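You operate a simulated robot arm through the tools that you are given. There is no shell and no other tool.

The job below is to be done with a simulated robot arm. You get a single attempt, and the scene is never put back.

Task
Put the TWIG bundle on the lift, push it back to the lip and crank the lift right down.
Fine: free the brake to crank and lock it again after; the other bundles stay.

It is judged by the outcome, as a careful person would: the job done as asked, and still so three seconds after it is handed in. It fails if anything else is knocked over, pushed out of place, dropped, spilled or broken.

Robot
A 6-joint arm with a two-finger gripper, fixed in place. Base frame: the origin is at the foot of the arm, x ahead of it, y to its left, z up; the work surface is at about z = 721. Units: mm, degrees, N and s.
Its first joint turns from -166.0 to 166.0 degrees. Payload 2.45 kg.
Tool frame: the origin (TCP) lies between the finger pads and is the grasp point; the fingertips stand 20 mm ahead of it; z points along the fingers, y is the line along which they close. The gripper opens to 140 mm. The gripper's body begins 168 mm behind the TCP.
Orientation is that of the tool frame in the base frame, as a unit quaternion [w, x, y, z]. With the fingers straight down and closing along the base's y, the tool's x points along the base's -x, its y along +y and its z along -z.

Tools
- The arm moves only by the tool send_rows. Its argument "series" is a list of rows, each a list of 7 numbers: the shift along the tool's x, y, z in mm, then the turn, a rotation vector about the tool's x, y, z in degrees, then the finger opening in mm, from 0 to 140. In form: [[x, y, z, wx, wy, wz, jaw], ...]. A call has 1 to 20 rows; each row shifts and turns the commanded pose from where the row before left it, along the tool's axes as they then stand. Rows are played at 5 a second. More than 50 mm and 8.6 degrees between two rows, or a gripper value outside its range, and nothing of the call is played. A pose out of reach is approached as far as the arm can. The call stops where the force on the tool passes 80 N (or 10 N more than at its start, if that is more) or the arm is blocked; 0.2 s more then pass. Each finger travels about 45 mm/s and halts on what it meets, pressing with about 28 N; the grip force reading is that of the motor and also rises with nothing between the fingers. The clock runs only during rows and for 0.2 s after the last one: add rows that do not move to give the fingers time. It gives the time, the measured TCP pose, the force on the tool (base axes), the opening and the grip force at its end, in the units of the frame above (readings bear some noise), with the torque about the TCP (base axes, N m) and any sound that the robot's microphone picked up.
- Cameras (640 x 400 px; columns grow to the right, rows downward): "scene" is fixed at [45.9, 659.6, 1276.3]; the picture's right is [-0.39, -0.92, 0.00], its down [-0.58, 0.24, -0.78] and it looks along [0.72, -0.30, -0.63] (base axes); focal length 313 px, centre (320, 200). "wrist" rides on the gripper at [78, 11, -209] in the tool frame; the picture's right is [-0.14, 0.99, 0.00], its down [-0.92, -0.13, -0.37] and it looks along [-0.37, -0.05, 0.93] (tool axes); focal length 280 px, centre (320, 200). There is no depth. A picture from a camera that has moved, and an enlarged one, comes with that camera's place and axes in the base frame and with its lens. The place of the scene camera against the robot may be out by one fixed shift of up to 18 mm in any direction.
- camera(camera): a new picture of that camera. The clock stands still meanwhile.
- zoom(camera, box): a new picture of the part [left, top, right, bottom] of that camera's present view, enlarged. The clock stands still meanwhile.
- job_done(): hands the job in; it is judged then, once.

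Nothing tells you positions but the pictures and the camera data. Unless the task says otherwise, let go and move clear before handing in.

The tools are called after "Emit:" as a command line: name --pt "numbers of a row" for each row, then --argument value for the rest, lists and objects as JSON in quotes. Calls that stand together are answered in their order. send_rows: Moves the arm, as the interface text tells. Its arguments: {"type":"object","properties":{"series":{"type":"array"}},"required":["series"]} The other tools are called the same way: camera (camera) takes a picture; zoom (camera, box) takes an enlarged picture of a part of a camera's view; job_done () hands the job in.

At the start:

```text
t: 0.0
tool_pos: [674.8, 575.0, 1008.1]
orientation: [0.0, 0.0, 1.0, 0.001]
force: [-0.4, -0.1, -0.7]
ft_torque: [-0.01, -0.02, -0.04]
opening: 139.9
finger_force: 0.0
```

scene: 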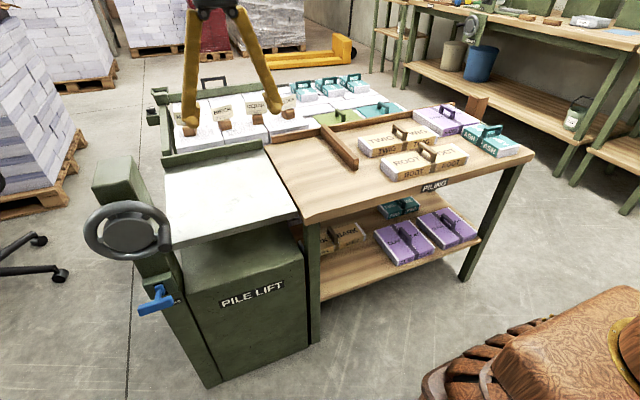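
wrist: 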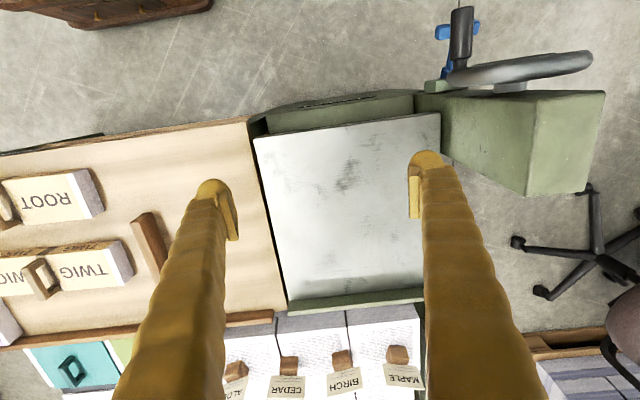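

I see the pile lift with a white platform, a handwheel and a blue brake lever on its left side, and a piling table with TWIG, ROOT and other bundles. First I'll look closer at each piece.

Emit:
zoom --camera "scene" --box '[60, 160, 320, 320]'

Emit:
zoom --camera "scene" --box '[300, 90, 540, 240]'

Emit:
zoom --camera "scene" --box '[130, 60, 410, 235]'

Emit:
zoom --camera "wrist" --box '[400, 0, 640, 150]'

Emit:
zoom --camera "wrist" --box '[0, 100, 320, 300]'

```text
2.46 times, centred on (190, 240) of scene
camera zoom: at [45.9, 659.6, 1276.3], right [-0.39, -0.92, 0.0], down [-0.58, 0.24, -0.78], along [0.72, -0.3, -0.63], focal length 771 px, centre (640, 102)
```

zoom: 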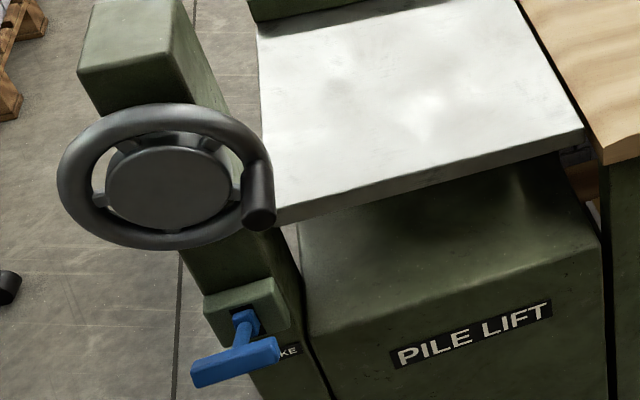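

```text
2.67 times, centred on (420, 165) of scene
camera zoom: at [45.9, 659.6, 1276.3], right [-0.39, -0.92, 0.0], down [-0.58, 0.24, -0.78], along [0.72, -0.3, -0.63], focal length 835 px, centre (53, 293)
```

zoom: 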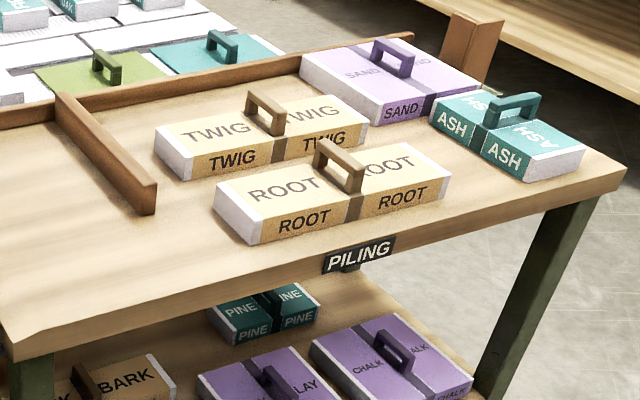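

```text
2.29 times, centred on (270, 148) of scene
camera zoom: at [45.9, 659.6, 1276.3], right [-0.39, -0.92, 0.0], down [-0.58, 0.24, -0.78], along [0.72, -0.3, -0.63], focal length 716 px, centre (434, 320)
```

zoom: 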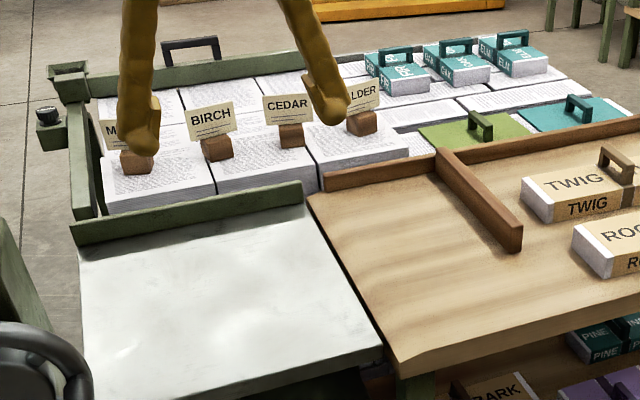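

```text
2.67 times, centred on (520, 75) of wrist
camera zoom: at [595.4, 585.3, 1216.5], right [0.14, 0.99, 0.0], down [0.92, -0.13, 0.37], along [0.37, -0.05, -0.93], focal length 748 px, centre (-213, 533)
```

zoom: 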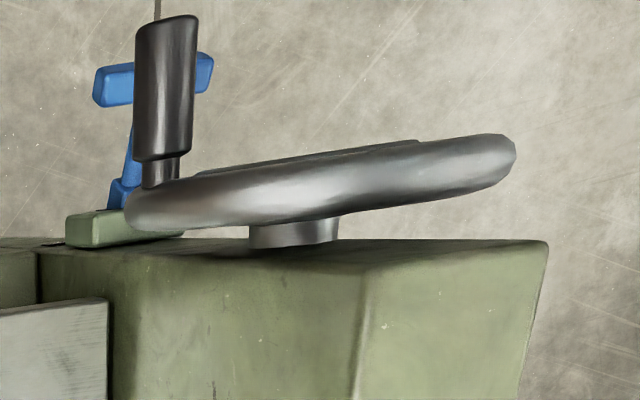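

```text
2.00 times, centred on (160, 200) of wrist
camera zoom: at [595.4, 585.3, 1216.5], right [0.14, 0.99, 0.0], down [0.92, -0.13, 0.37], along [0.37, -0.05, -0.93], focal length 561 px, centre (640, 200)
```

zoom: 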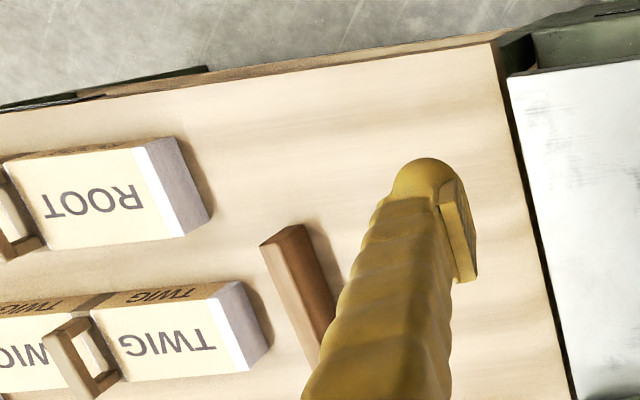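

The TWIG bundle looks to be near (840, 40) on the table. The lift platform spans about x 655–1030, y 460–785. I'll move the wrist camera over TWIG at the present height to measure it.

Emit:
send_rows --pt "-6 -48.5 0 0 0 0 140" --pt "-6 -48.5 0 0 0 0 140" --pt "-6 -48.5 0 0 0 0 140" --pt "-6 -48.5 0 0 0 0 140" --pt "-6 -48.5 0 0 0 0 140" --pt "-6 -48.5 0 0 0 0 140" --pt "-6 -48.5 0 0 0 0 140" --pt "-6 -48.5 0 0 0 0 140" --pt "-6 -48.5 0 0 0 0 140" --pt "-6 -48.5 0 0 0 0 140" --pt "-6 -48.5 0 0 0 0 140" --pt "0 0 0 0 0 0 140"

Emit:
camera --camera "wrist"

Emit:
camera --camera "scene"

```text
t: 2.6
tool_pos: [740.2, 39.0, 1009.8]
orientation: [0.0, 0.0, 1.0, 0.001]
force: [-0.2, -1.0, 0.0]
ft_torque: [-0.02, 0.04, -0.01]
opening: 139.9
finger_force: 0.1
```

```text
taken
camera wrist: at [661.8, 49.6, 1217.6], right [0.14, 0.99, 0.0], down [0.92, -0.13, 0.37], along [0.37, -0.05, -0.93], focal length 280 px, centre (320, 200)
```

wrist: 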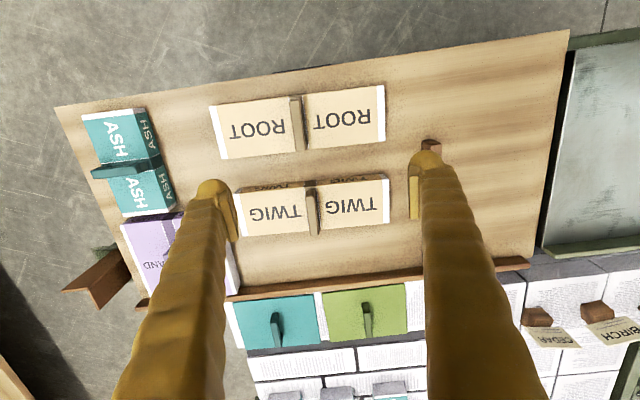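

```text
taken
```

scene: 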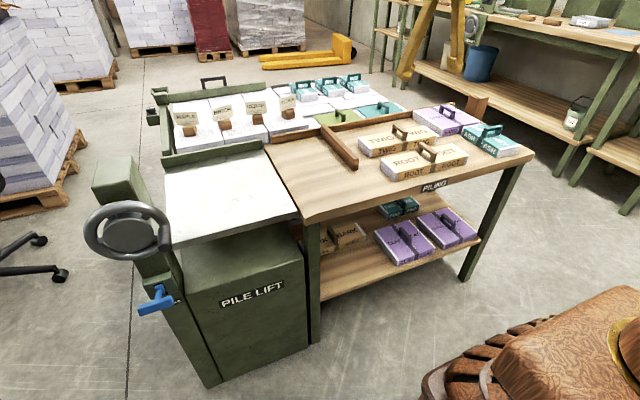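

Emit:
zoom --camera "wrist" --box '[220, 150, 412, 270]'

Emit:
zoom --camera "scene" --box '[340, 95, 500, 195]'

Emit:
zoom --camera "scene" --box '[130, 270, 210, 320]'

Emit:
zoom --camera "scene" --box '[140, 70, 300, 170]'

```text
3.33 times, centred on (316, 210) of wrist
camera zoom: at [661.8, 49.6, 1217.6], right [0.14, 0.99, 0.0], down [0.92, -0.13, 0.37], along [0.37, -0.05, -0.93], focal length 935 px, centre (333, 167)
```

zoom: 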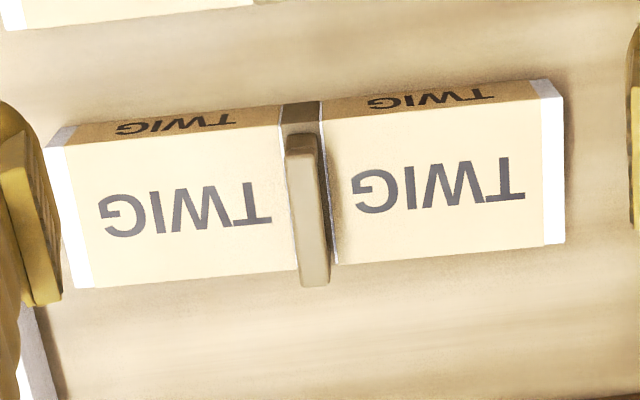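

```text
4.00 times, centred on (420, 145) of scene
camera zoom: at [45.9, 659.6, 1276.3], right [-0.39, -0.92, 0.0], down [-0.58, 0.24, -0.78], along [0.72, -0.3, -0.63], focal length 1252 px, centre (-80, 420)
```

zoom: 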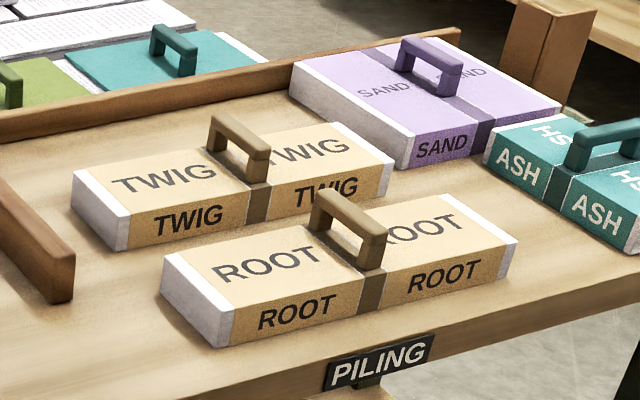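

```text
8.00 times, centred on (170, 295) of scene
camera zoom: at [45.9, 659.6, 1276.3], right [-0.39, -0.92, 0.0], down [-0.58, 0.24, -0.78], along [0.72, -0.3, -0.63], focal length 2505 px, centre (1520, -560)
```

zoom: 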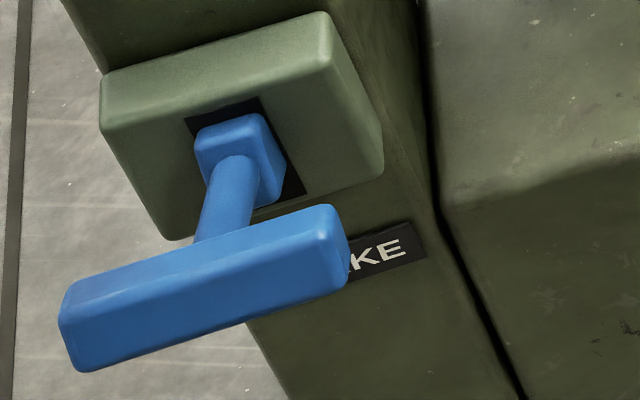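

```text
4.00 times, centred on (220, 120) of scene
camera zoom: at [45.9, 659.6, 1276.3], right [-0.39, -0.92, 0.0], down [-0.58, 0.24, -0.78], along [0.72, -0.3, -0.63], focal length 1252 px, centre (720, 520)
```

zoom: 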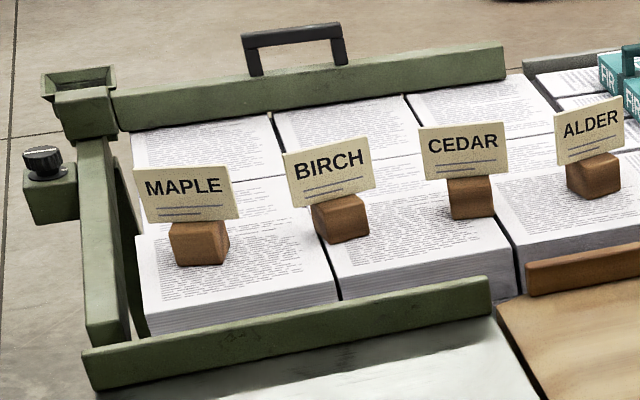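

TWIG is about 267 x 84 x 40 mm, turned roughly -2.5°, with its handle bar near (851, 12) running along x, and it can be gripped with the fingers closing along y. I'll move above the handle and take a closer look before going down.

Emit:
send_rows --pt "-27.75 -6.75 22 0 0 0 110" --pt "-27.75 -6.75 22 0 0 0 90" --pt "-27.75 -6.75 22 0 0 0 70" --pt "-27.75 -6.75 22 0 0 2.5 70" --pt "0 0 0 0 0 0 70" --pt "0 0 0 0 0 0 70"

Emit:
camera --camera "wrist"

Emit:
zoom --camera "scene" --box '[340, 45, 500, 195]'

```text
t: 4.0
tool_pos: [851.4, 14.6, 921.2]
orientation: [0.0, 0.022, 1.0, 0.001]
force: [-0.6, 0.2, 0.2]
ft_torque: [0.01, -0.01, -0.01]
opening: 70.0
finger_force: 0.0
```

```text
taken
camera wrist: at [773.4, 26.8, 1130.7], right [0.18, 0.98, 0.0], down [0.91, -0.17, 0.37], along [0.36, -0.07, -0.93], focal length 280 px, centre (320, 200)
```

wrist: 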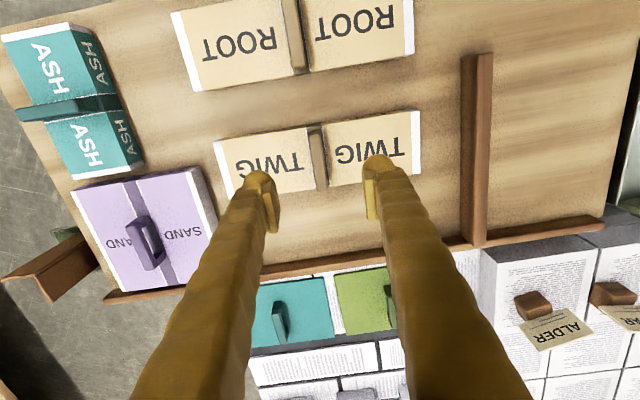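

```text
2.67 times, centred on (420, 120) of scene
camera zoom: at [45.9, 659.6, 1276.3], right [-0.39, -0.92, 0.0], down [-0.58, 0.24, -0.78], along [0.72, -0.3, -0.63], focal length 835 px, centre (53, 413)
```

zoom: 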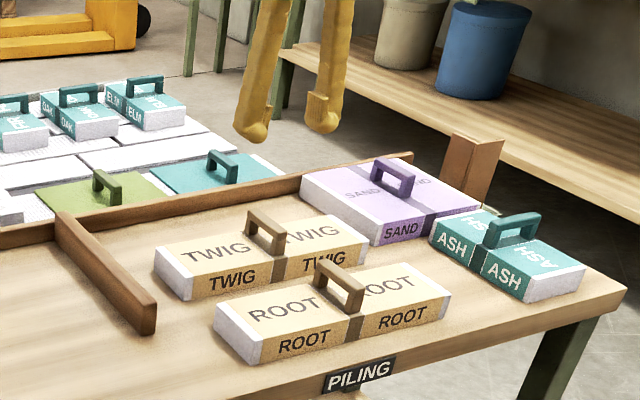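

Emit:
zoom --camera "wrist" --box '[200, 95, 440, 245]'

```text
2.67 times, centred on (320, 170) of wrist
camera zoom: at [773.4, 26.8, 1130.7], right [0.18, 0.98, 0.0], down [0.91, -0.17, 0.37], along [0.36, -0.07, -0.93], focal length 748 px, centre (320, 280)
```

zoom: 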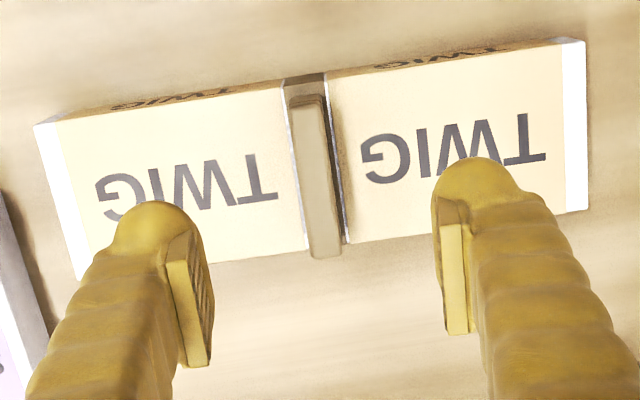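

The handle bar's top is at about z 785–795, centred near (862, 9.5), and the bundle's top is at about z 760. I'll line up, go down part way and check again.

Emit:
send_rows --pt "-5.4 -2.3 15 0 0 0.4 70" --pt "-5.4 -2.3 35 0 0 0 70" --pt "0 0 40 0 0 0 70" --pt "0 0 0 0 0 0 70"

Emit:
camera --camera "wrist"

Emit:
zoom --camera "scene" --box '[350, 75, 470, 165]'

```text
t: 5.0
tool_pos: [862.7, 10.7, 829.7]
orientation: [0.0, 0.025, 1.0, 0.0]
force: [-0.2, -0.3, -0.3]
ft_torque: [0.01, -0.01, 0.03]
opening: 70.0
finger_force: 0.1
```

```text
taken
camera wrist: at [784.9, 24.6, 1039.2], right [0.19, 0.98, 0.0], down [0.91, -0.17, 0.37], along [0.36, -0.07, -0.93], focal length 280 px, centre (320, 200)
```

wrist: 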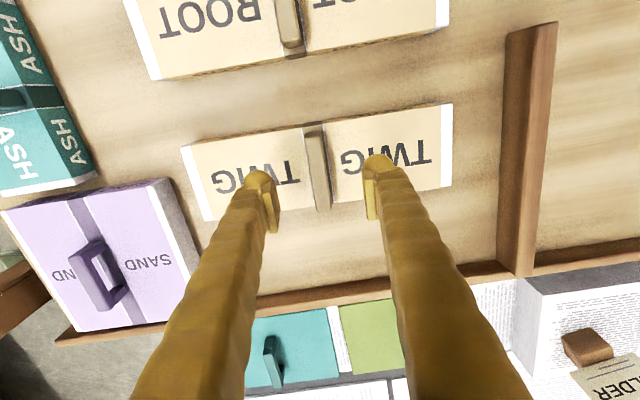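

```text
4.44 times, centred on (410, 120) of scene
camera zoom: at [45.9, 659.6, 1276.3], right [-0.39, -0.92, 0.0], down [-0.58, 0.24, -0.78], along [0.72, -0.3, -0.63], focal length 1392 px, centre (-80, 556)
```

zoom: 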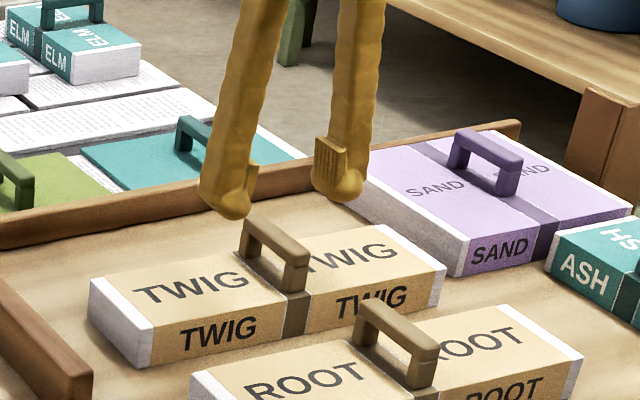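

Emit:
zoom --camera "wrist" --box '[240, 100, 400, 250]'

```text
2.67 times, centred on (320, 175) of wrist
camera zoom: at [784.9, 24.6, 1039.2], right [0.19, 0.98, 0.0], down [0.91, -0.17, 0.37], along [0.36, -0.07, -0.93], focal length 748 px, centre (320, 267)
```

zoom: 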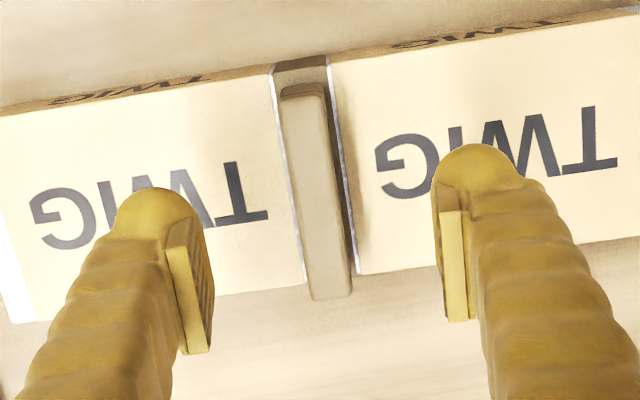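

The handle sits centred between the fingers. I'll go down to z≈790, which leaves the fingertips about 10 mm above the bundle's top, and close on the bar.

Emit:
send_rows --pt "0 -1.5 20 0 0 0 60" --pt "0 0 15 0 0 0 50" --pt "0 0 4 0 0 0 40" --pt "0 0 0 0 0 0 20" --pt "0 0 0 0 0 0 5" --pt "0 0 0 0 0 0 0" --pt "0 0 0 0 0 0 0" --pt "0 0 0 0 0 0 0"

Emit:
camera --camera "wrist"

Emit:
zoom --camera "scene" --box '[350, 75, 470, 165]'

```text
t: 6.8
tool_pos: [861.0, 8.4, 790.4]
orientation: [0.0, 0.026, 1.0, 0.001]
force: [-0.6, 0.6, -1.0]
ft_torque: [0.03, 0.02, 0.03]
opening: 15.1
finger_force: 28.1
```

```text
taken
camera wrist: at [783.7, 21.8, 998.8], right [0.19, 0.98, 0.0], down [0.91, -0.17, 0.37], along [0.36, -0.07, -0.93], focal length 280 px, centre (320, 200)
```

wrist: 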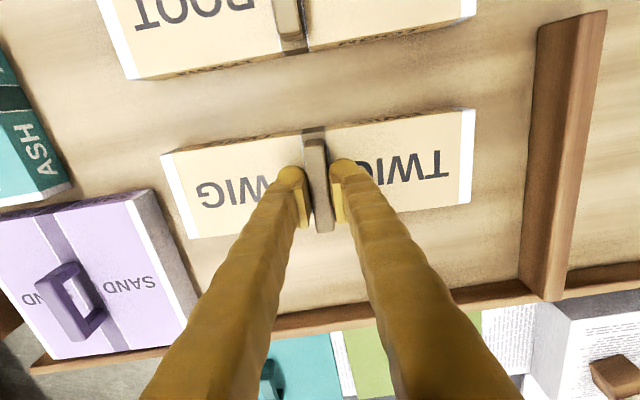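

```text
4.44 times, centred on (410, 120) of scene
camera zoom: at [45.9, 659.6, 1276.3], right [-0.39, -0.92, 0.0], down [-0.58, 0.24, -0.78], along [0.72, -0.3, -0.63], focal length 1392 px, centre (-80, 556)
```

zoom: 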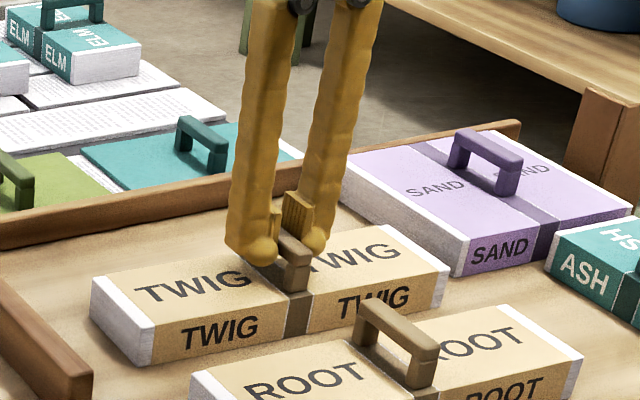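

The bar is gripped at a 15 mm opening with 28 N. I'll lift straight up gently and check the weight and grip.

Emit:
send_rows --pt "0 0 -8 0 0 0 0" --pt "0 0 -15 0 0 0 0" --pt "0 0 -20 0 0 0 0" --pt "0 0 -20 0 0 0 0" --pt "0 0 0 0 0 0 0" --pt "0 0 0 0 0 0 0"

Emit:
camera --camera "wrist"

Emit:
camera --camera "scene"

```text
t: 8.2
tool_pos: [862.4, 7.4, 853.1]
orientation: [-0.001, 0.025, 1.0, 0.001]
force: [-0.3, 0.7, -4.5]
ft_torque: [0.01, -0.01, 0.03]
opening: 14.9
finger_force: 28.0
```

```text
taken
camera wrist: at [785.1, 21.9, 1062.2], right [0.19, 0.98, 0.0], down [0.91, -0.17, 0.37], along [0.36, -0.07, -0.93], focal length 280 px, centre (320, 200)
```

wrist: 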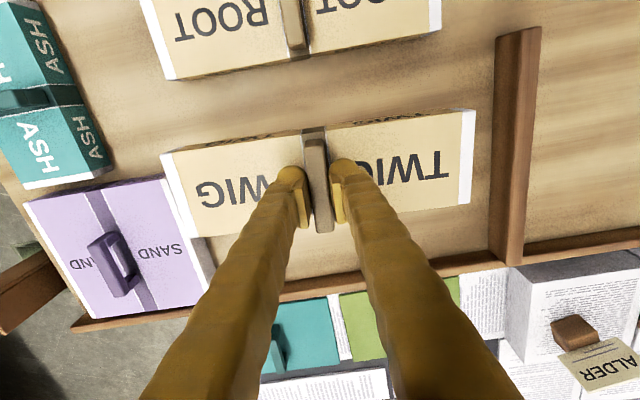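

```text
taken
```

scene: 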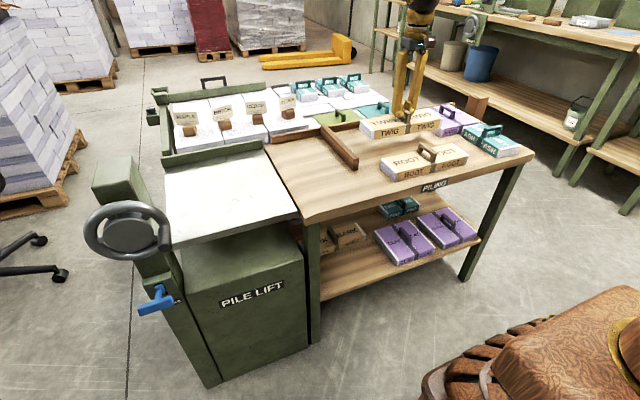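

TWIG is up and weighs about 4.5 N. I'll straighten the yaw, rise a bit more and carry it over to the lift platform, whose middle is near y 620.

Emit:
send_rows --pt "0 0 -20 0 0 -1.4 0" --pt "0 0 -25 0 0 -1.5 0" --pt "0 0 -20 0 0 0 0" --pt "5 18 0 0 0 0 0" --pt "10 36 0 0 0 0 0" --pt "13.2 47.15 0 0 0 0 0" --pt "13.2 47.15 0 0 0 0 0" --pt "13.2 47.15 0 0 0 0 0" --pt "13.2 47.15 0 0 0 0 0" --pt "13.2 47.15 0 0 0 0 0" --pt "13.2 47.15 0 0 0 0 0" --pt "13.2 47.15 0 0 0 0 0" --pt "13.2 47.15 0 0 0 0 0" --pt "0 0 0 0 0 0 0"

Emit:
camera --camera "wrist"

Emit:
camera --camera "scene"

```text
t: 11.2
tool_pos: [742.5, 439.1, 919.8]
orientation: [0.0, 0.0, 1.0, 0.001]
force: [-0.2, -0.4, -4.0]
ft_torque: [-0.02, -0.01, 0.0]
opening: 15.3
finger_force: 28.0
```

```text
taken
camera wrist: at [664.0, 449.2, 1128.6], right [0.14, 0.99, 0.0], down [0.92, -0.13, 0.37], along [0.37, -0.05, -0.93], focal length 280 px, centre (320, 200)
```

wrist: 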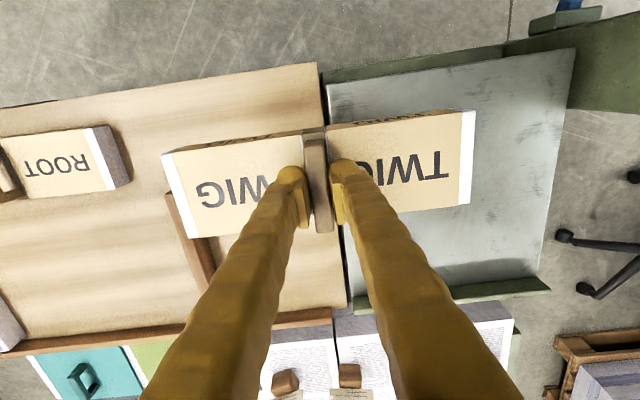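

```text
taken
```

scene: 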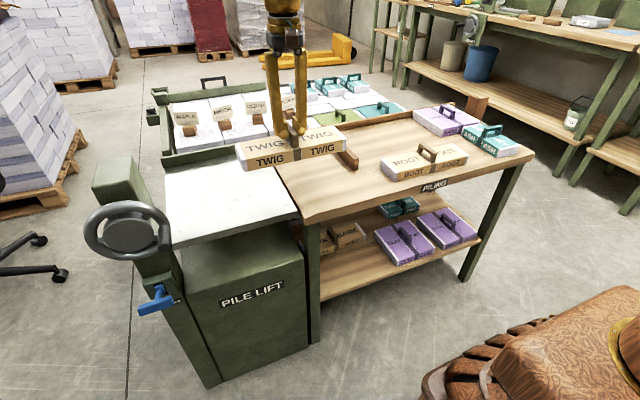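

The platform measures x 663–1030, y 461–785 at z≈714, with the lip at x≈1030. I'll carry the bundle on to y≈622 above the front part of the platform.

Emit:
send_rows --pt "4.4 40 0 0 0 0 0" --pt "4.4 48 0 0 0 0 0" --pt "4.4 48 5 0 0 0 0" --pt "4.4 36 10 0 0 0 0" --pt "0 11 10 0 0 0 0" --pt "0 0 15 0 0 0 0" --pt "0 0 0 0 0 0 0"

Emit:
camera --camera "wrist"

Emit:
camera --camera "scene"

```text
t: 12.8
tool_pos: [722.8, 621.5, 879.3]
orientation: [0.0, -0.001, 1.0, 0.001]
force: [0.3, 0.6, -4.1]
ft_torque: [-0.02, 0.01, 0.0]
opening: 14.9
finger_force: 27.9
```

```text
taken
camera wrist: at [644.1, 631.6, 1088.7], right [0.14, 0.99, 0.0], down [0.92, -0.13, 0.37], along [0.37, -0.05, -0.93], focal length 280 px, centre (320, 200)
```

wrist: 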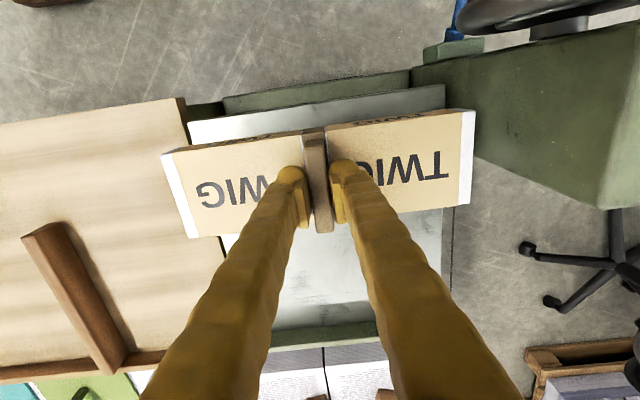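

```text
taken
```

scene: 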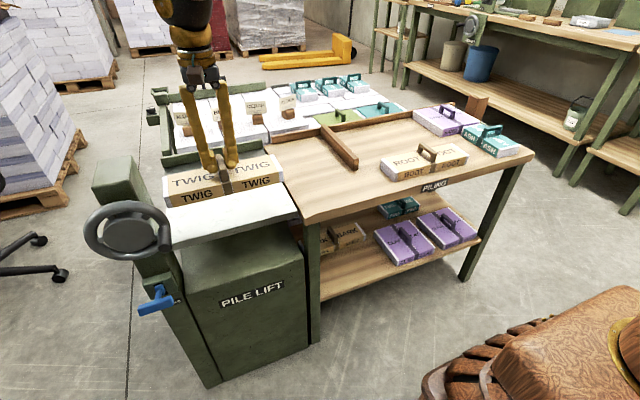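

The bundle hangs over the platform with about 35 mm of clearance to the post. I'll lower it close to the surface, moving slightly outward, then set it down in small steps.

Emit:
send_rows --pt "-5 0 20 0 0 0 0" --pt "-5 0 25 0 0 0 0" --pt "-5 0 20 0 0 0 0" --pt "-3 0 15 0 0 0 0" --pt "0 0 0 0 0 0 0" --pt "0 0 0 0 0 0 0"

Emit:
zoom --camera "scene" --box '[140, 130, 320, 250]'

```text
t: 14.2
tool_pos: [740.0, 622.0, 797.9]
orientation: [0.001, 0.001, 1.0, 0.0]
force: [0.0, -0.4, -3.3]
ft_torque: [0.04, 0.01, 0.02]
opening: 15.4
finger_force: 28.0
```

```text
3.33 times, centred on (230, 190) of scene
camera zoom: at [45.9, 659.6, 1276.3], right [-0.39, -0.92, 0.0], down [-0.58, 0.24, -0.78], along [0.72, -0.3, -0.63], focal length 1044 px, centre (620, 233)
```

zoom: 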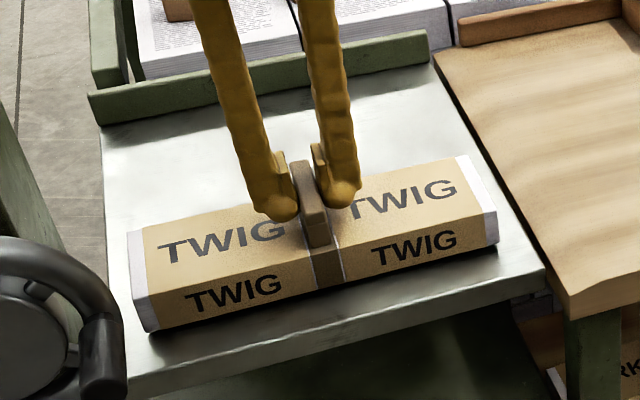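

It is hovering about 13 mm above the platform. I'll lower it in small steps and watch the force.

Emit:
send_rows --pt "0 0 4 0 0 0 0" --pt "0 0 4 0 0 0 0" --pt "0 0 2 0 0 0 0" --pt "0 0 2 0 0 0 0" --pt "0 0 0 0 0 0 0"

Emit:
zoom --camera "scene" --box '[140, 130, 320, 250]'

```text
t: 15.4
tool_pos: [742.9, 621.5, 787.8]
orientation: [0.001, 0.0, 1.0, 0.001]
force: [3.2, -6.7, 25.4]
ft_torque: [-0.08, -0.03, 0.03]
opening: 15.0
finger_force: 27.7
```

```text
3.33 times, centred on (230, 190) of scene
camera zoom: at [45.9, 659.6, 1276.3], right [-0.39, -0.92, 0.0], down [-0.58, 0.24, -0.78], along [0.72, -0.3, -0.63], focal length 1044 px, centre (620, 233)
```

zoom: 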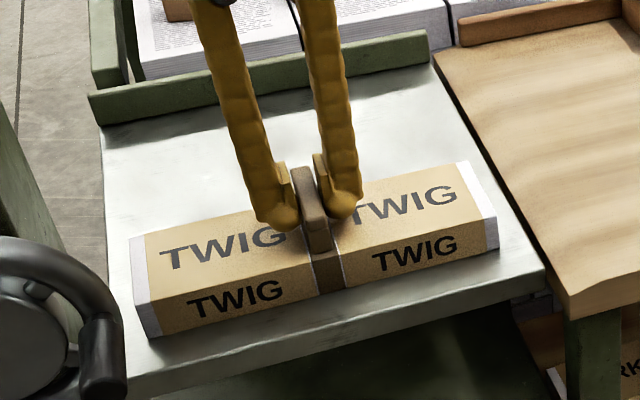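

It has touched down with about 25 N on the tool. I'll ease up 1.5 mm, open the fingers and rise clear.

Emit:
send_rows --pt "0 0 -1.5 0 0 0 0" --pt "0 0 0 0 0 0 20" --pt "0 0 0 0 0 0 40" --pt "0 0 0 0 0 0 50" --pt "0 0 0 0 0 0 50" --pt "0 0 -15 0 0 0 50" --pt "0 0 -30 0 0 0 50" --pt "0 0 -40 0 0 0 50" --pt "0 0 -40 0 0 0 50" --pt "0 0 0 0 0 0 50"

Emit:
camera --camera "wrist"

Emit:
camera --camera "scene"

```text
t: 17.6
tool_pos: [741.2, 622.7, 913.4]
orientation: [-0.001, 0.0, 1.0, -0.001]
force: [-0.2, 0.1, 0.2]
ft_torque: [0.03, -0.01, -0.03]
opening: 50.1
finger_force: 0.1
```

```text
taken
camera wrist: at [661.8, 632.6, 1122.1], right [0.14, 0.99, 0.0], down [0.92, -0.13, 0.37], along [0.37, -0.05, -0.93], focal length 280 px, centre (320, 200)
```

wrist: 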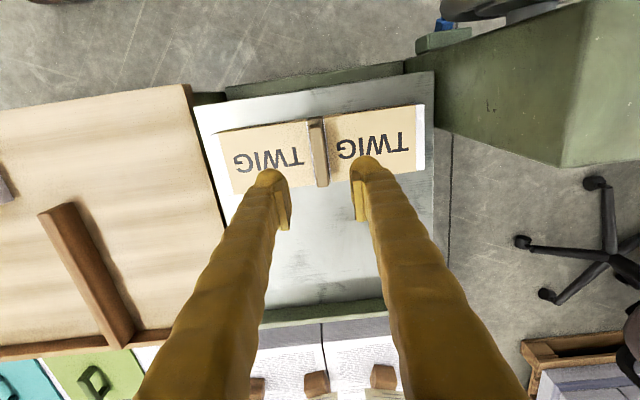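

```text
taken
```

scene: 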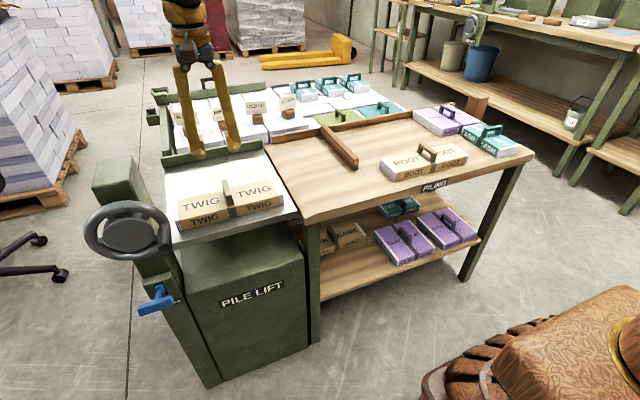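

TWIG sits square on the platform with its front face near x 699 and its centre near y 627. To push it far back I need a tilted tool, so I'll open wide, back off in front of the bundle and tilt the fingers 45° outward.

Emit:
send_rows --pt "43 2 0 0 0 0 80" --pt "43 2 0 0 0 0 110" --pt "0 0 0 0 -7.5 0 140" --pt "0 0 0 0 -7.5 0 140" --pt "0 0 0 0 -7.5 0 140" --pt "0 0 0 0 -7.5 0 140" --pt "0 0 0 0 -7.5 0 140" --pt "0 0 0 0 -7.5 0 140" --pt "0 0 0 0 0 0 140"

Emit:
camera --camera "wrist"

Emit:
camera --camera "scene"

```text
t: 19.6
tool_pos: [654.8, 626.2, 912.5]
orientation: [0.384, 0.0, 0.924, 0.001]
force: [0.6, 0.1, -0.1]
ft_torque: [0.01, -0.01, 0.01]
opening: 140.0
finger_force: 0.1
```

```text
taken
camera wrist: at [452.2, 635.8, 1005.5], right [0.1, 0.99, 0.1], down [0.39, -0.13, 0.91], along [0.92, -0.05, -0.4], focal length 280 px, centre (320, 200)
```

wrist: 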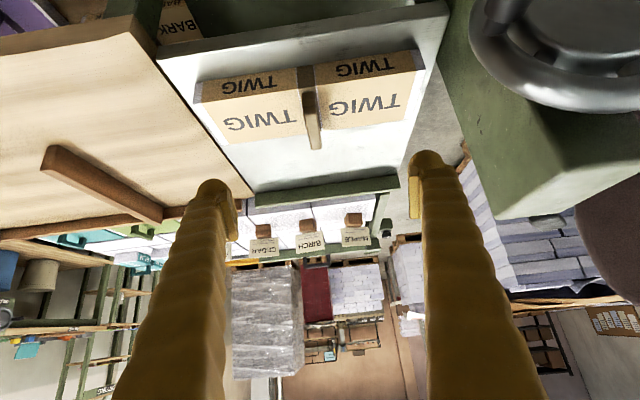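

```text
taken
```

scene: 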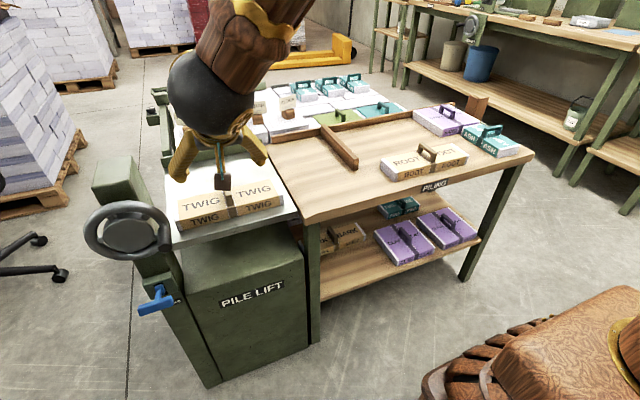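

The tool is tilted 45° and open to 140 mm. I'll go down in front of the bundle, stopping a little above the push height to check.

Emit:
send_rows --pt "28.4 0 28.2 0 0 0 140" --pt "28.4 0 28.2 0 0 0 140" --pt "28.4 0 28.2 0 0 0 140" --pt "14 0 14 0 0 0 140" --pt "0 0 0 0 0 0 140"

Emit:
camera --camera "wrist"

Emit:
zoom --camera "scene" --box '[80, 110, 320, 260]'

```text
t: 20.8
tool_pos: [656.2, 625.8, 774.0]
orientation: [0.383, 0.0, 0.924, 0.001]
force: [1.0, 0.1, -0.2]
ft_torque: [-0.01, -0.01, -0.04]
opening: 139.8
finger_force: 0.1
```

```text
taken
camera wrist: at [452.9, 636.3, 867.0], right [0.1, 0.99, 0.1], down [0.39, -0.13, 0.91], along [0.92, -0.05, -0.4], focal length 280 px, centre (320, 200)
```

wrist: 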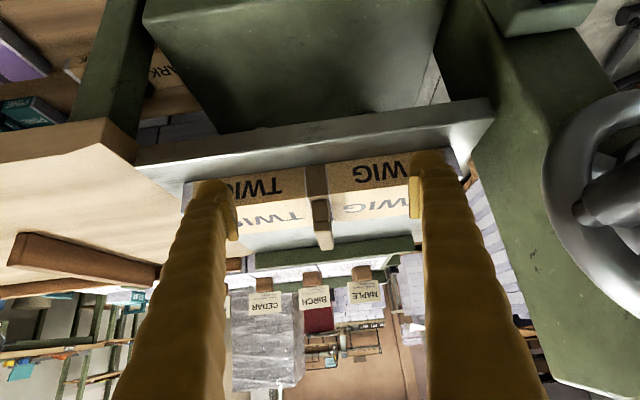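

```text
2.67 times, centred on (200, 185) of scene
camera zoom: at [45.9, 659.6, 1276.3], right [-0.39, -0.92, 0.0], down [-0.58, 0.24, -0.78], along [0.72, -0.3, -0.63], focal length 835 px, centre (640, 240)
```

zoom: 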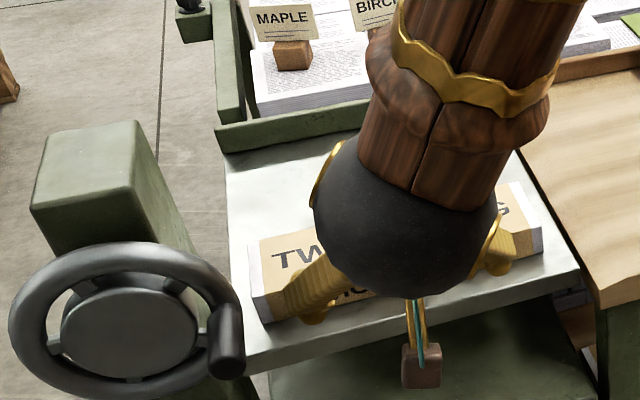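

The fingertips stand just in front of the bundle. I'll lower to z≈754, which keeps the tips about 8 mm above the platform, and push the first stretch.

Emit:
send_rows --pt "7.1 0 7.05 0 0 0 140" --pt "7.1 0 7.05 0 0 0 140" --pt "0 0 0 0 0 0 140" --pt "-5.6 0 5.7 0 0 0 140" --pt "-5.6 0 5.7 0 0 0 140" --pt "-7 0 7.1 0 0 0 140" --pt "-7 0 7.1 0 0 0 140" --pt "-7 0 7.1 0 0 0 140" --pt "0 0 0 0 0 0 140"

Emit:
camera --camera "wrist"

Emit:
zoom --camera "scene" --box '[80, 110, 320, 260]'

```text
t: 22.8
tool_pos: [701.0, 625.7, 753.9]
orientation: [0.382, 0.0, 0.924, 0.001]
force: [-0.5, 0.6, 0.2]
ft_torque: [-0.01, 0.0, -0.01]
opening: 140.0
finger_force: 0.0
```

```text
taken
camera wrist: at [498.5, 635.5, 846.0], right [0.1, 0.99, 0.1], down [0.39, -0.13, 0.91], along [0.92, -0.05, -0.4], focal length 280 px, centre (320, 200)
```

wrist: 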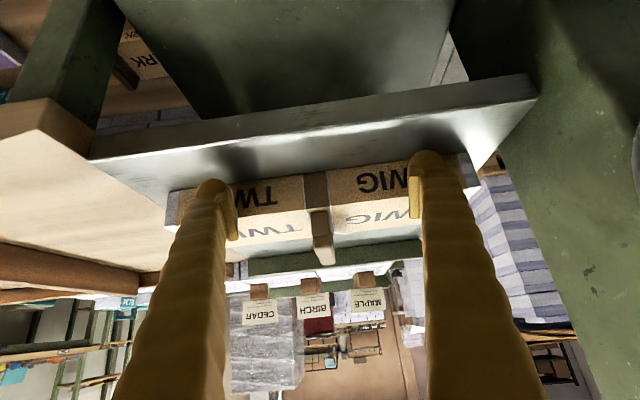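

```text
2.67 times, centred on (200, 185) of scene
camera zoom: at [45.9, 659.6, 1276.3], right [-0.39, -0.92, 0.0], down [-0.58, 0.24, -0.78], along [0.72, -0.3, -0.63], focal length 835 px, centre (640, 240)
```

zoom: 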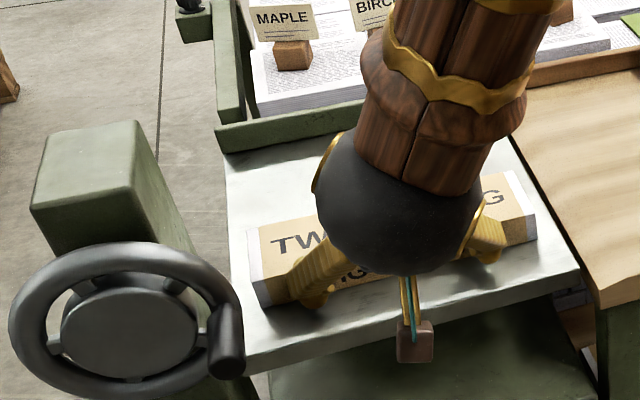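

The bundle is sliding back evenly. I'll keep pushing most of the way toward the lip.

Emit:
send_rows --pt "-10.6 0 10.6 0 0 0 140" --pt "-10.6 0 10.6 0 0 0 140" --pt "-10.6 0 10.6 0 0 0 140" --pt "-10.6 0 10.6 0 0 0 140" --pt "-10.6 0 10.6 0 0 0 140" --pt "-10.6 0 10.6 0 0 0 140" --pt "-10.6 0 10.6 0 0 0 140" --pt "-10.6 0 10.6 0 0 0 140" --pt "-10.6 0 10.6 0 0 0 140" --pt "-10.6 0 10.6 0 0 0 140" --pt "0 0 0 0 0 0 140"

Emit:
camera --camera "wrist"

Emit:
zoom --camera "scene" --box '[80, 90, 320, 240]'

```text
t: 25.2
tool_pos: [849.9, 625.3, 752.7]
orientation: [0.383, -0.001, 0.924, 0.001]
force: [-2.2, -0.4, 0.4]
ft_torque: [-0.04, -0.02, -0.05]
opening: 139.9
finger_force: 0.2
```

```text
taken
camera wrist: at [647.1, 635.6, 845.5], right [0.1, 0.99, 0.1], down [0.39, -0.13, 0.91], along [0.92, -0.05, -0.4], focal length 280 px, centre (320, 200)
```

wrist: 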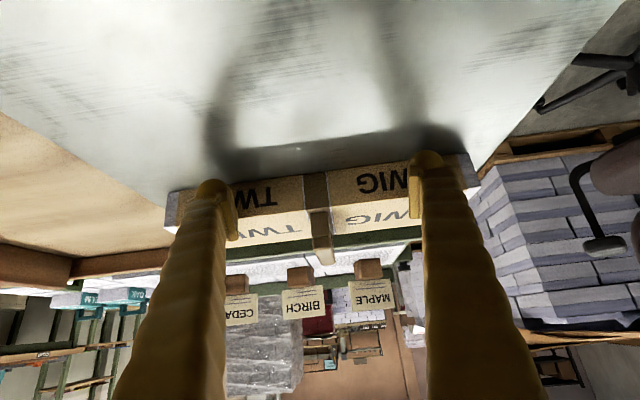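

```text
2.67 times, centred on (200, 165) of scene
camera zoom: at [45.9, 659.6, 1276.3], right [-0.39, -0.92, 0.0], down [-0.58, 0.24, -0.78], along [0.72, -0.3, -0.63], focal length 835 px, centre (640, 293)
```

zoom: 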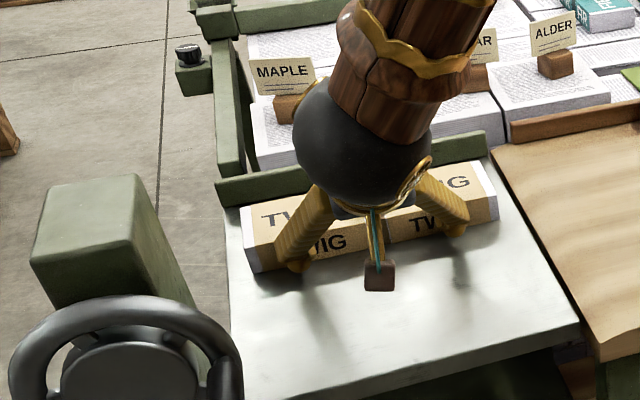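

About 70 mm remain to the lip. I'll push 45 mm more and then approach in small steps, watching for contact force.

Emit:
send_rows --pt "-7.05 0 7.1 0 0 0 140" --pt "-7.05 0 7.1 0 0 0 140" --pt "-7.05 0 7.1 0 0 0 140" --pt "-7.05 0 7.1 0 0 0 140" --pt "-3.5 0 3.5 0 0 0 140" --pt "0 0 0 0 0 0 140"

Emit:
zoom --camera "scene" --box '[80, 90, 320, 240]'

Emit:
zoom --camera "wrist" --box '[140, 140, 500, 340]'

```text
t: 26.6
tool_pos: [896.4, 625.1, 753.9]
orientation: [0.384, -0.001, 0.923, 0.001]
force: [-2.7, 0.0, 2.4]
ft_torque: [0.02, -0.06, 0.02]
opening: 140.2
finger_force: 0.1
```

```text
2.67 times, centred on (200, 165) of scene
camera zoom: at [45.9, 659.6, 1276.3], right [-0.39, -0.92, 0.0], down [-0.58, 0.24, -0.78], along [0.72, -0.3, -0.63], focal length 835 px, centre (640, 293)
```

zoom: 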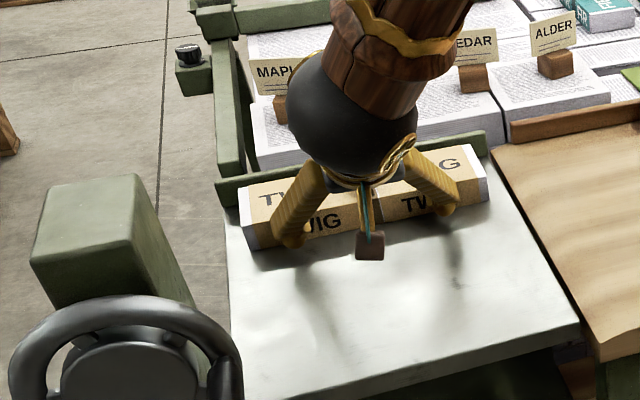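

```text
1.78 times, centred on (320, 240) of wrist
camera zoom: at [692.4, 636.4, 846.2], right [0.1, 0.99, 0.1], down [0.39, -0.13, 0.91], along [0.92, -0.05, -0.4], focal length 498 px, centre (320, 129)
```

zoom: 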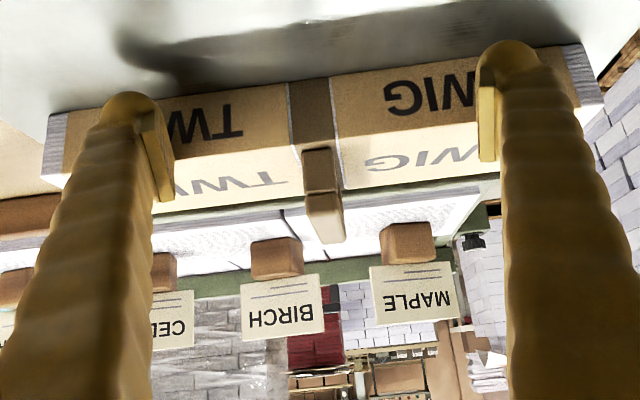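

Nearly at the lip now. I'll go on in 3 mm steps, then check the force.

Emit:
send_rows --pt "-2.1 0 2.1 0 0 0 140" --pt "-2.1 0 2.1 0 0 0 140" --pt "-2.1 0 2.1 0 0 0 140" --pt "-2.1 0 2.1 0 0 0 140" --pt "0 0 0 0 0 0 140"

Emit:
zoom --camera "scene" --box '[140, 110, 300, 210]'

```text
t: 27.8
tool_pos: [907.6, 625.6, 752.5]
orientation: [0.383, 0.0, 0.924, 0.0]
force: [-1.1, -0.6, 0.5]
ft_torque: [0.02, -0.04, -0.04]
opening: 139.7
finger_force: 0.1
```

```text
4.00 times, centred on (220, 160) of scene
camera zoom: at [45.9, 659.6, 1276.3], right [-0.39, -0.92, 0.0], down [-0.58, 0.24, -0.78], along [0.72, -0.3, -0.63], focal length 1252 px, centre (720, 360)
```

zoom: 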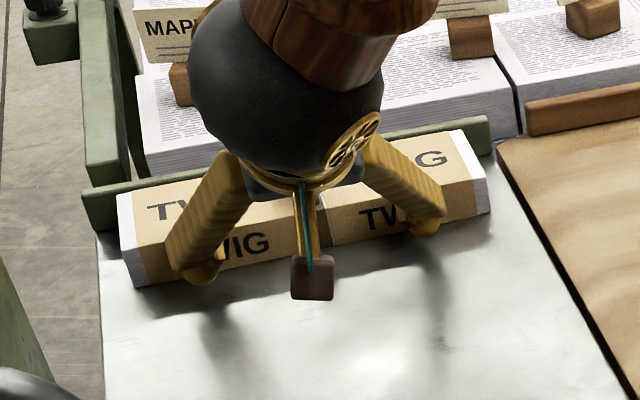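

Emit:
send_rows --pt "-1.4 0 1.4 0 0 0 140" --pt "-1.4 0 1.4 0 0 0 140" --pt "-1.4 0 1.4 0 0 0 140" --pt "0 0 0 0 0 0 140"

Emit:
zoom --camera "scene" --box '[140, 110, 300, 210]'

```text
t: 28.8
tool_pos: [913.2, 625.8, 753.2]
orientation: [0.384, -0.001, 0.924, 0.001]
force: [-1.0, 0.6, 0.3]
ft_torque: [0.07, -0.01, 0.09]
opening: 139.8
finger_force: 0.1
```

```text
4.00 times, centred on (220, 160) of scene
camera zoom: at [45.9, 659.6, 1276.3], right [-0.39, -0.92, 0.0], down [-0.58, 0.24, -0.78], along [0.72, -0.3, -0.63], focal length 1252 px, centre (720, 360)
```

zoom: 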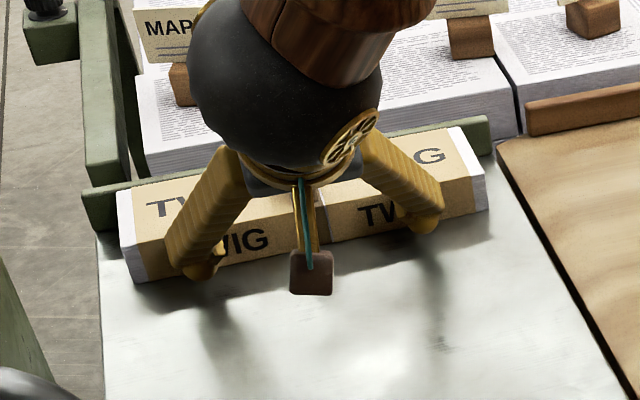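

No hard contact yet, since the force is still only sliding friction. I'll carry on in 2 mm steps.

Emit:
send_rows --pt "-1.4 0 1.4 0 0 0 140" --pt "-1.4 0 1.4 0 0 0 140" --pt "-1.4 0 1.4 0 0 0 140" --pt "0 0 0 0 0 0 140"

Emit:
zoom --camera "scene" --box '[140, 110, 300, 210]'

```text
t: 29.6
tool_pos: [916.5, 626.7, 752.9]
orientation: [0.381, 0.0, 0.925, 0.0]
force: [-25.9, -9.7, 16.7]
ft_torque: [0.01, -0.4, -0.45]
opening: 139.9
finger_force: 0.0
stopped in row 3: the force on the tool passed its limit at 88 N (the readings are from after the stop); the commanded pose is now the measured one
```

```text
4.00 times, centred on (220, 160) of scene
camera zoom: at [45.9, 659.6, 1276.3], right [-0.39, -0.92, 0.0], down [-0.58, 0.24, -0.78], along [0.72, -0.3, -0.63], focal length 1252 px, centre (720, 360)
```

zoom: 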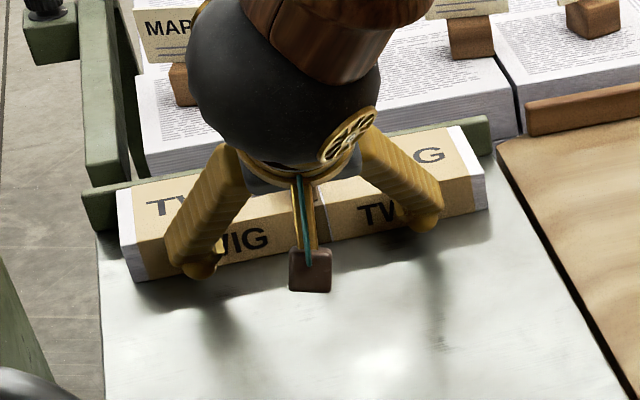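

The bundle is hard against the lip. I'll back straight off, then rise and look at it.

Emit:
send_rows --pt "3 0 -3 0 0 0 140" --pt "14 0 -14 0 0 0 140" --pt "21 0 -21 0 0 0 140" --pt "0 0 -42 0 0 0 140" --pt "0 0 -45 0 0 0 140" --pt "0 0 -45 0 0 0 140" --pt "0 0 -45 0 0 0 140" --pt "0 0 0 0 0 0 140"

Emit:
camera --camera "wrist"

Emit:
camera --camera "scene"

Emit:
zoom --camera "scene" --box '[140, 110, 300, 210]'

```text
t: 31.4
tool_pos: [737.5, 624.4, 876.3]
orientation: [0.382, 0.0, 0.924, 0.0]
force: [-0.1, 0.8, 0.9]
ft_torque: [0.01, -0.01, 0.0]
opening: 140.0
finger_force: 0.0
```

```text
taken
camera wrist: at [534.5, 635.1, 968.8], right [0.1, 0.99, 0.1], down [0.39, -0.13, 0.91], along [0.91, -0.05, -0.4], focal length 280 px, centre (320, 200)
```

wrist: 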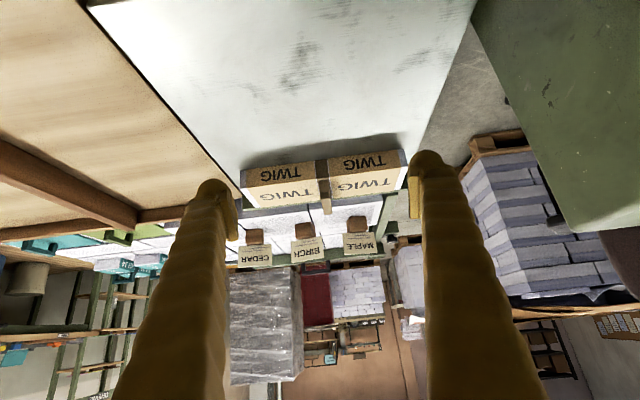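

```text
taken
```

scene: 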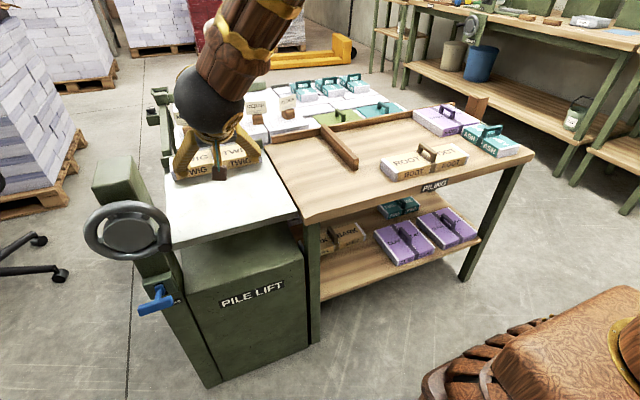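

```text
4.00 times, centred on (220, 160) of scene
camera zoom: at [45.9, 659.6, 1276.3], right [-0.39, -0.92, 0.0], down [-0.58, 0.24, -0.78], along [0.72, -0.3, -0.63], focal length 1252 px, centre (720, 360)
```

zoom: 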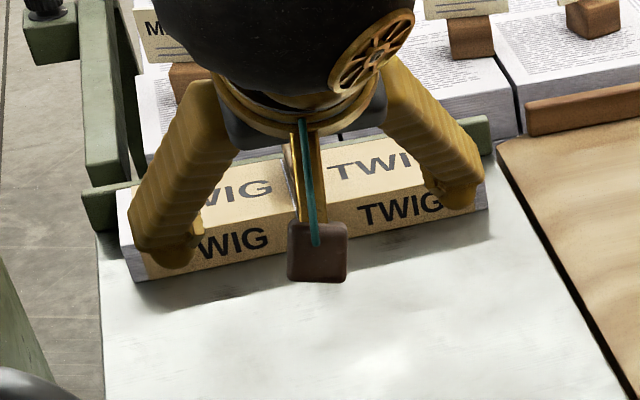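

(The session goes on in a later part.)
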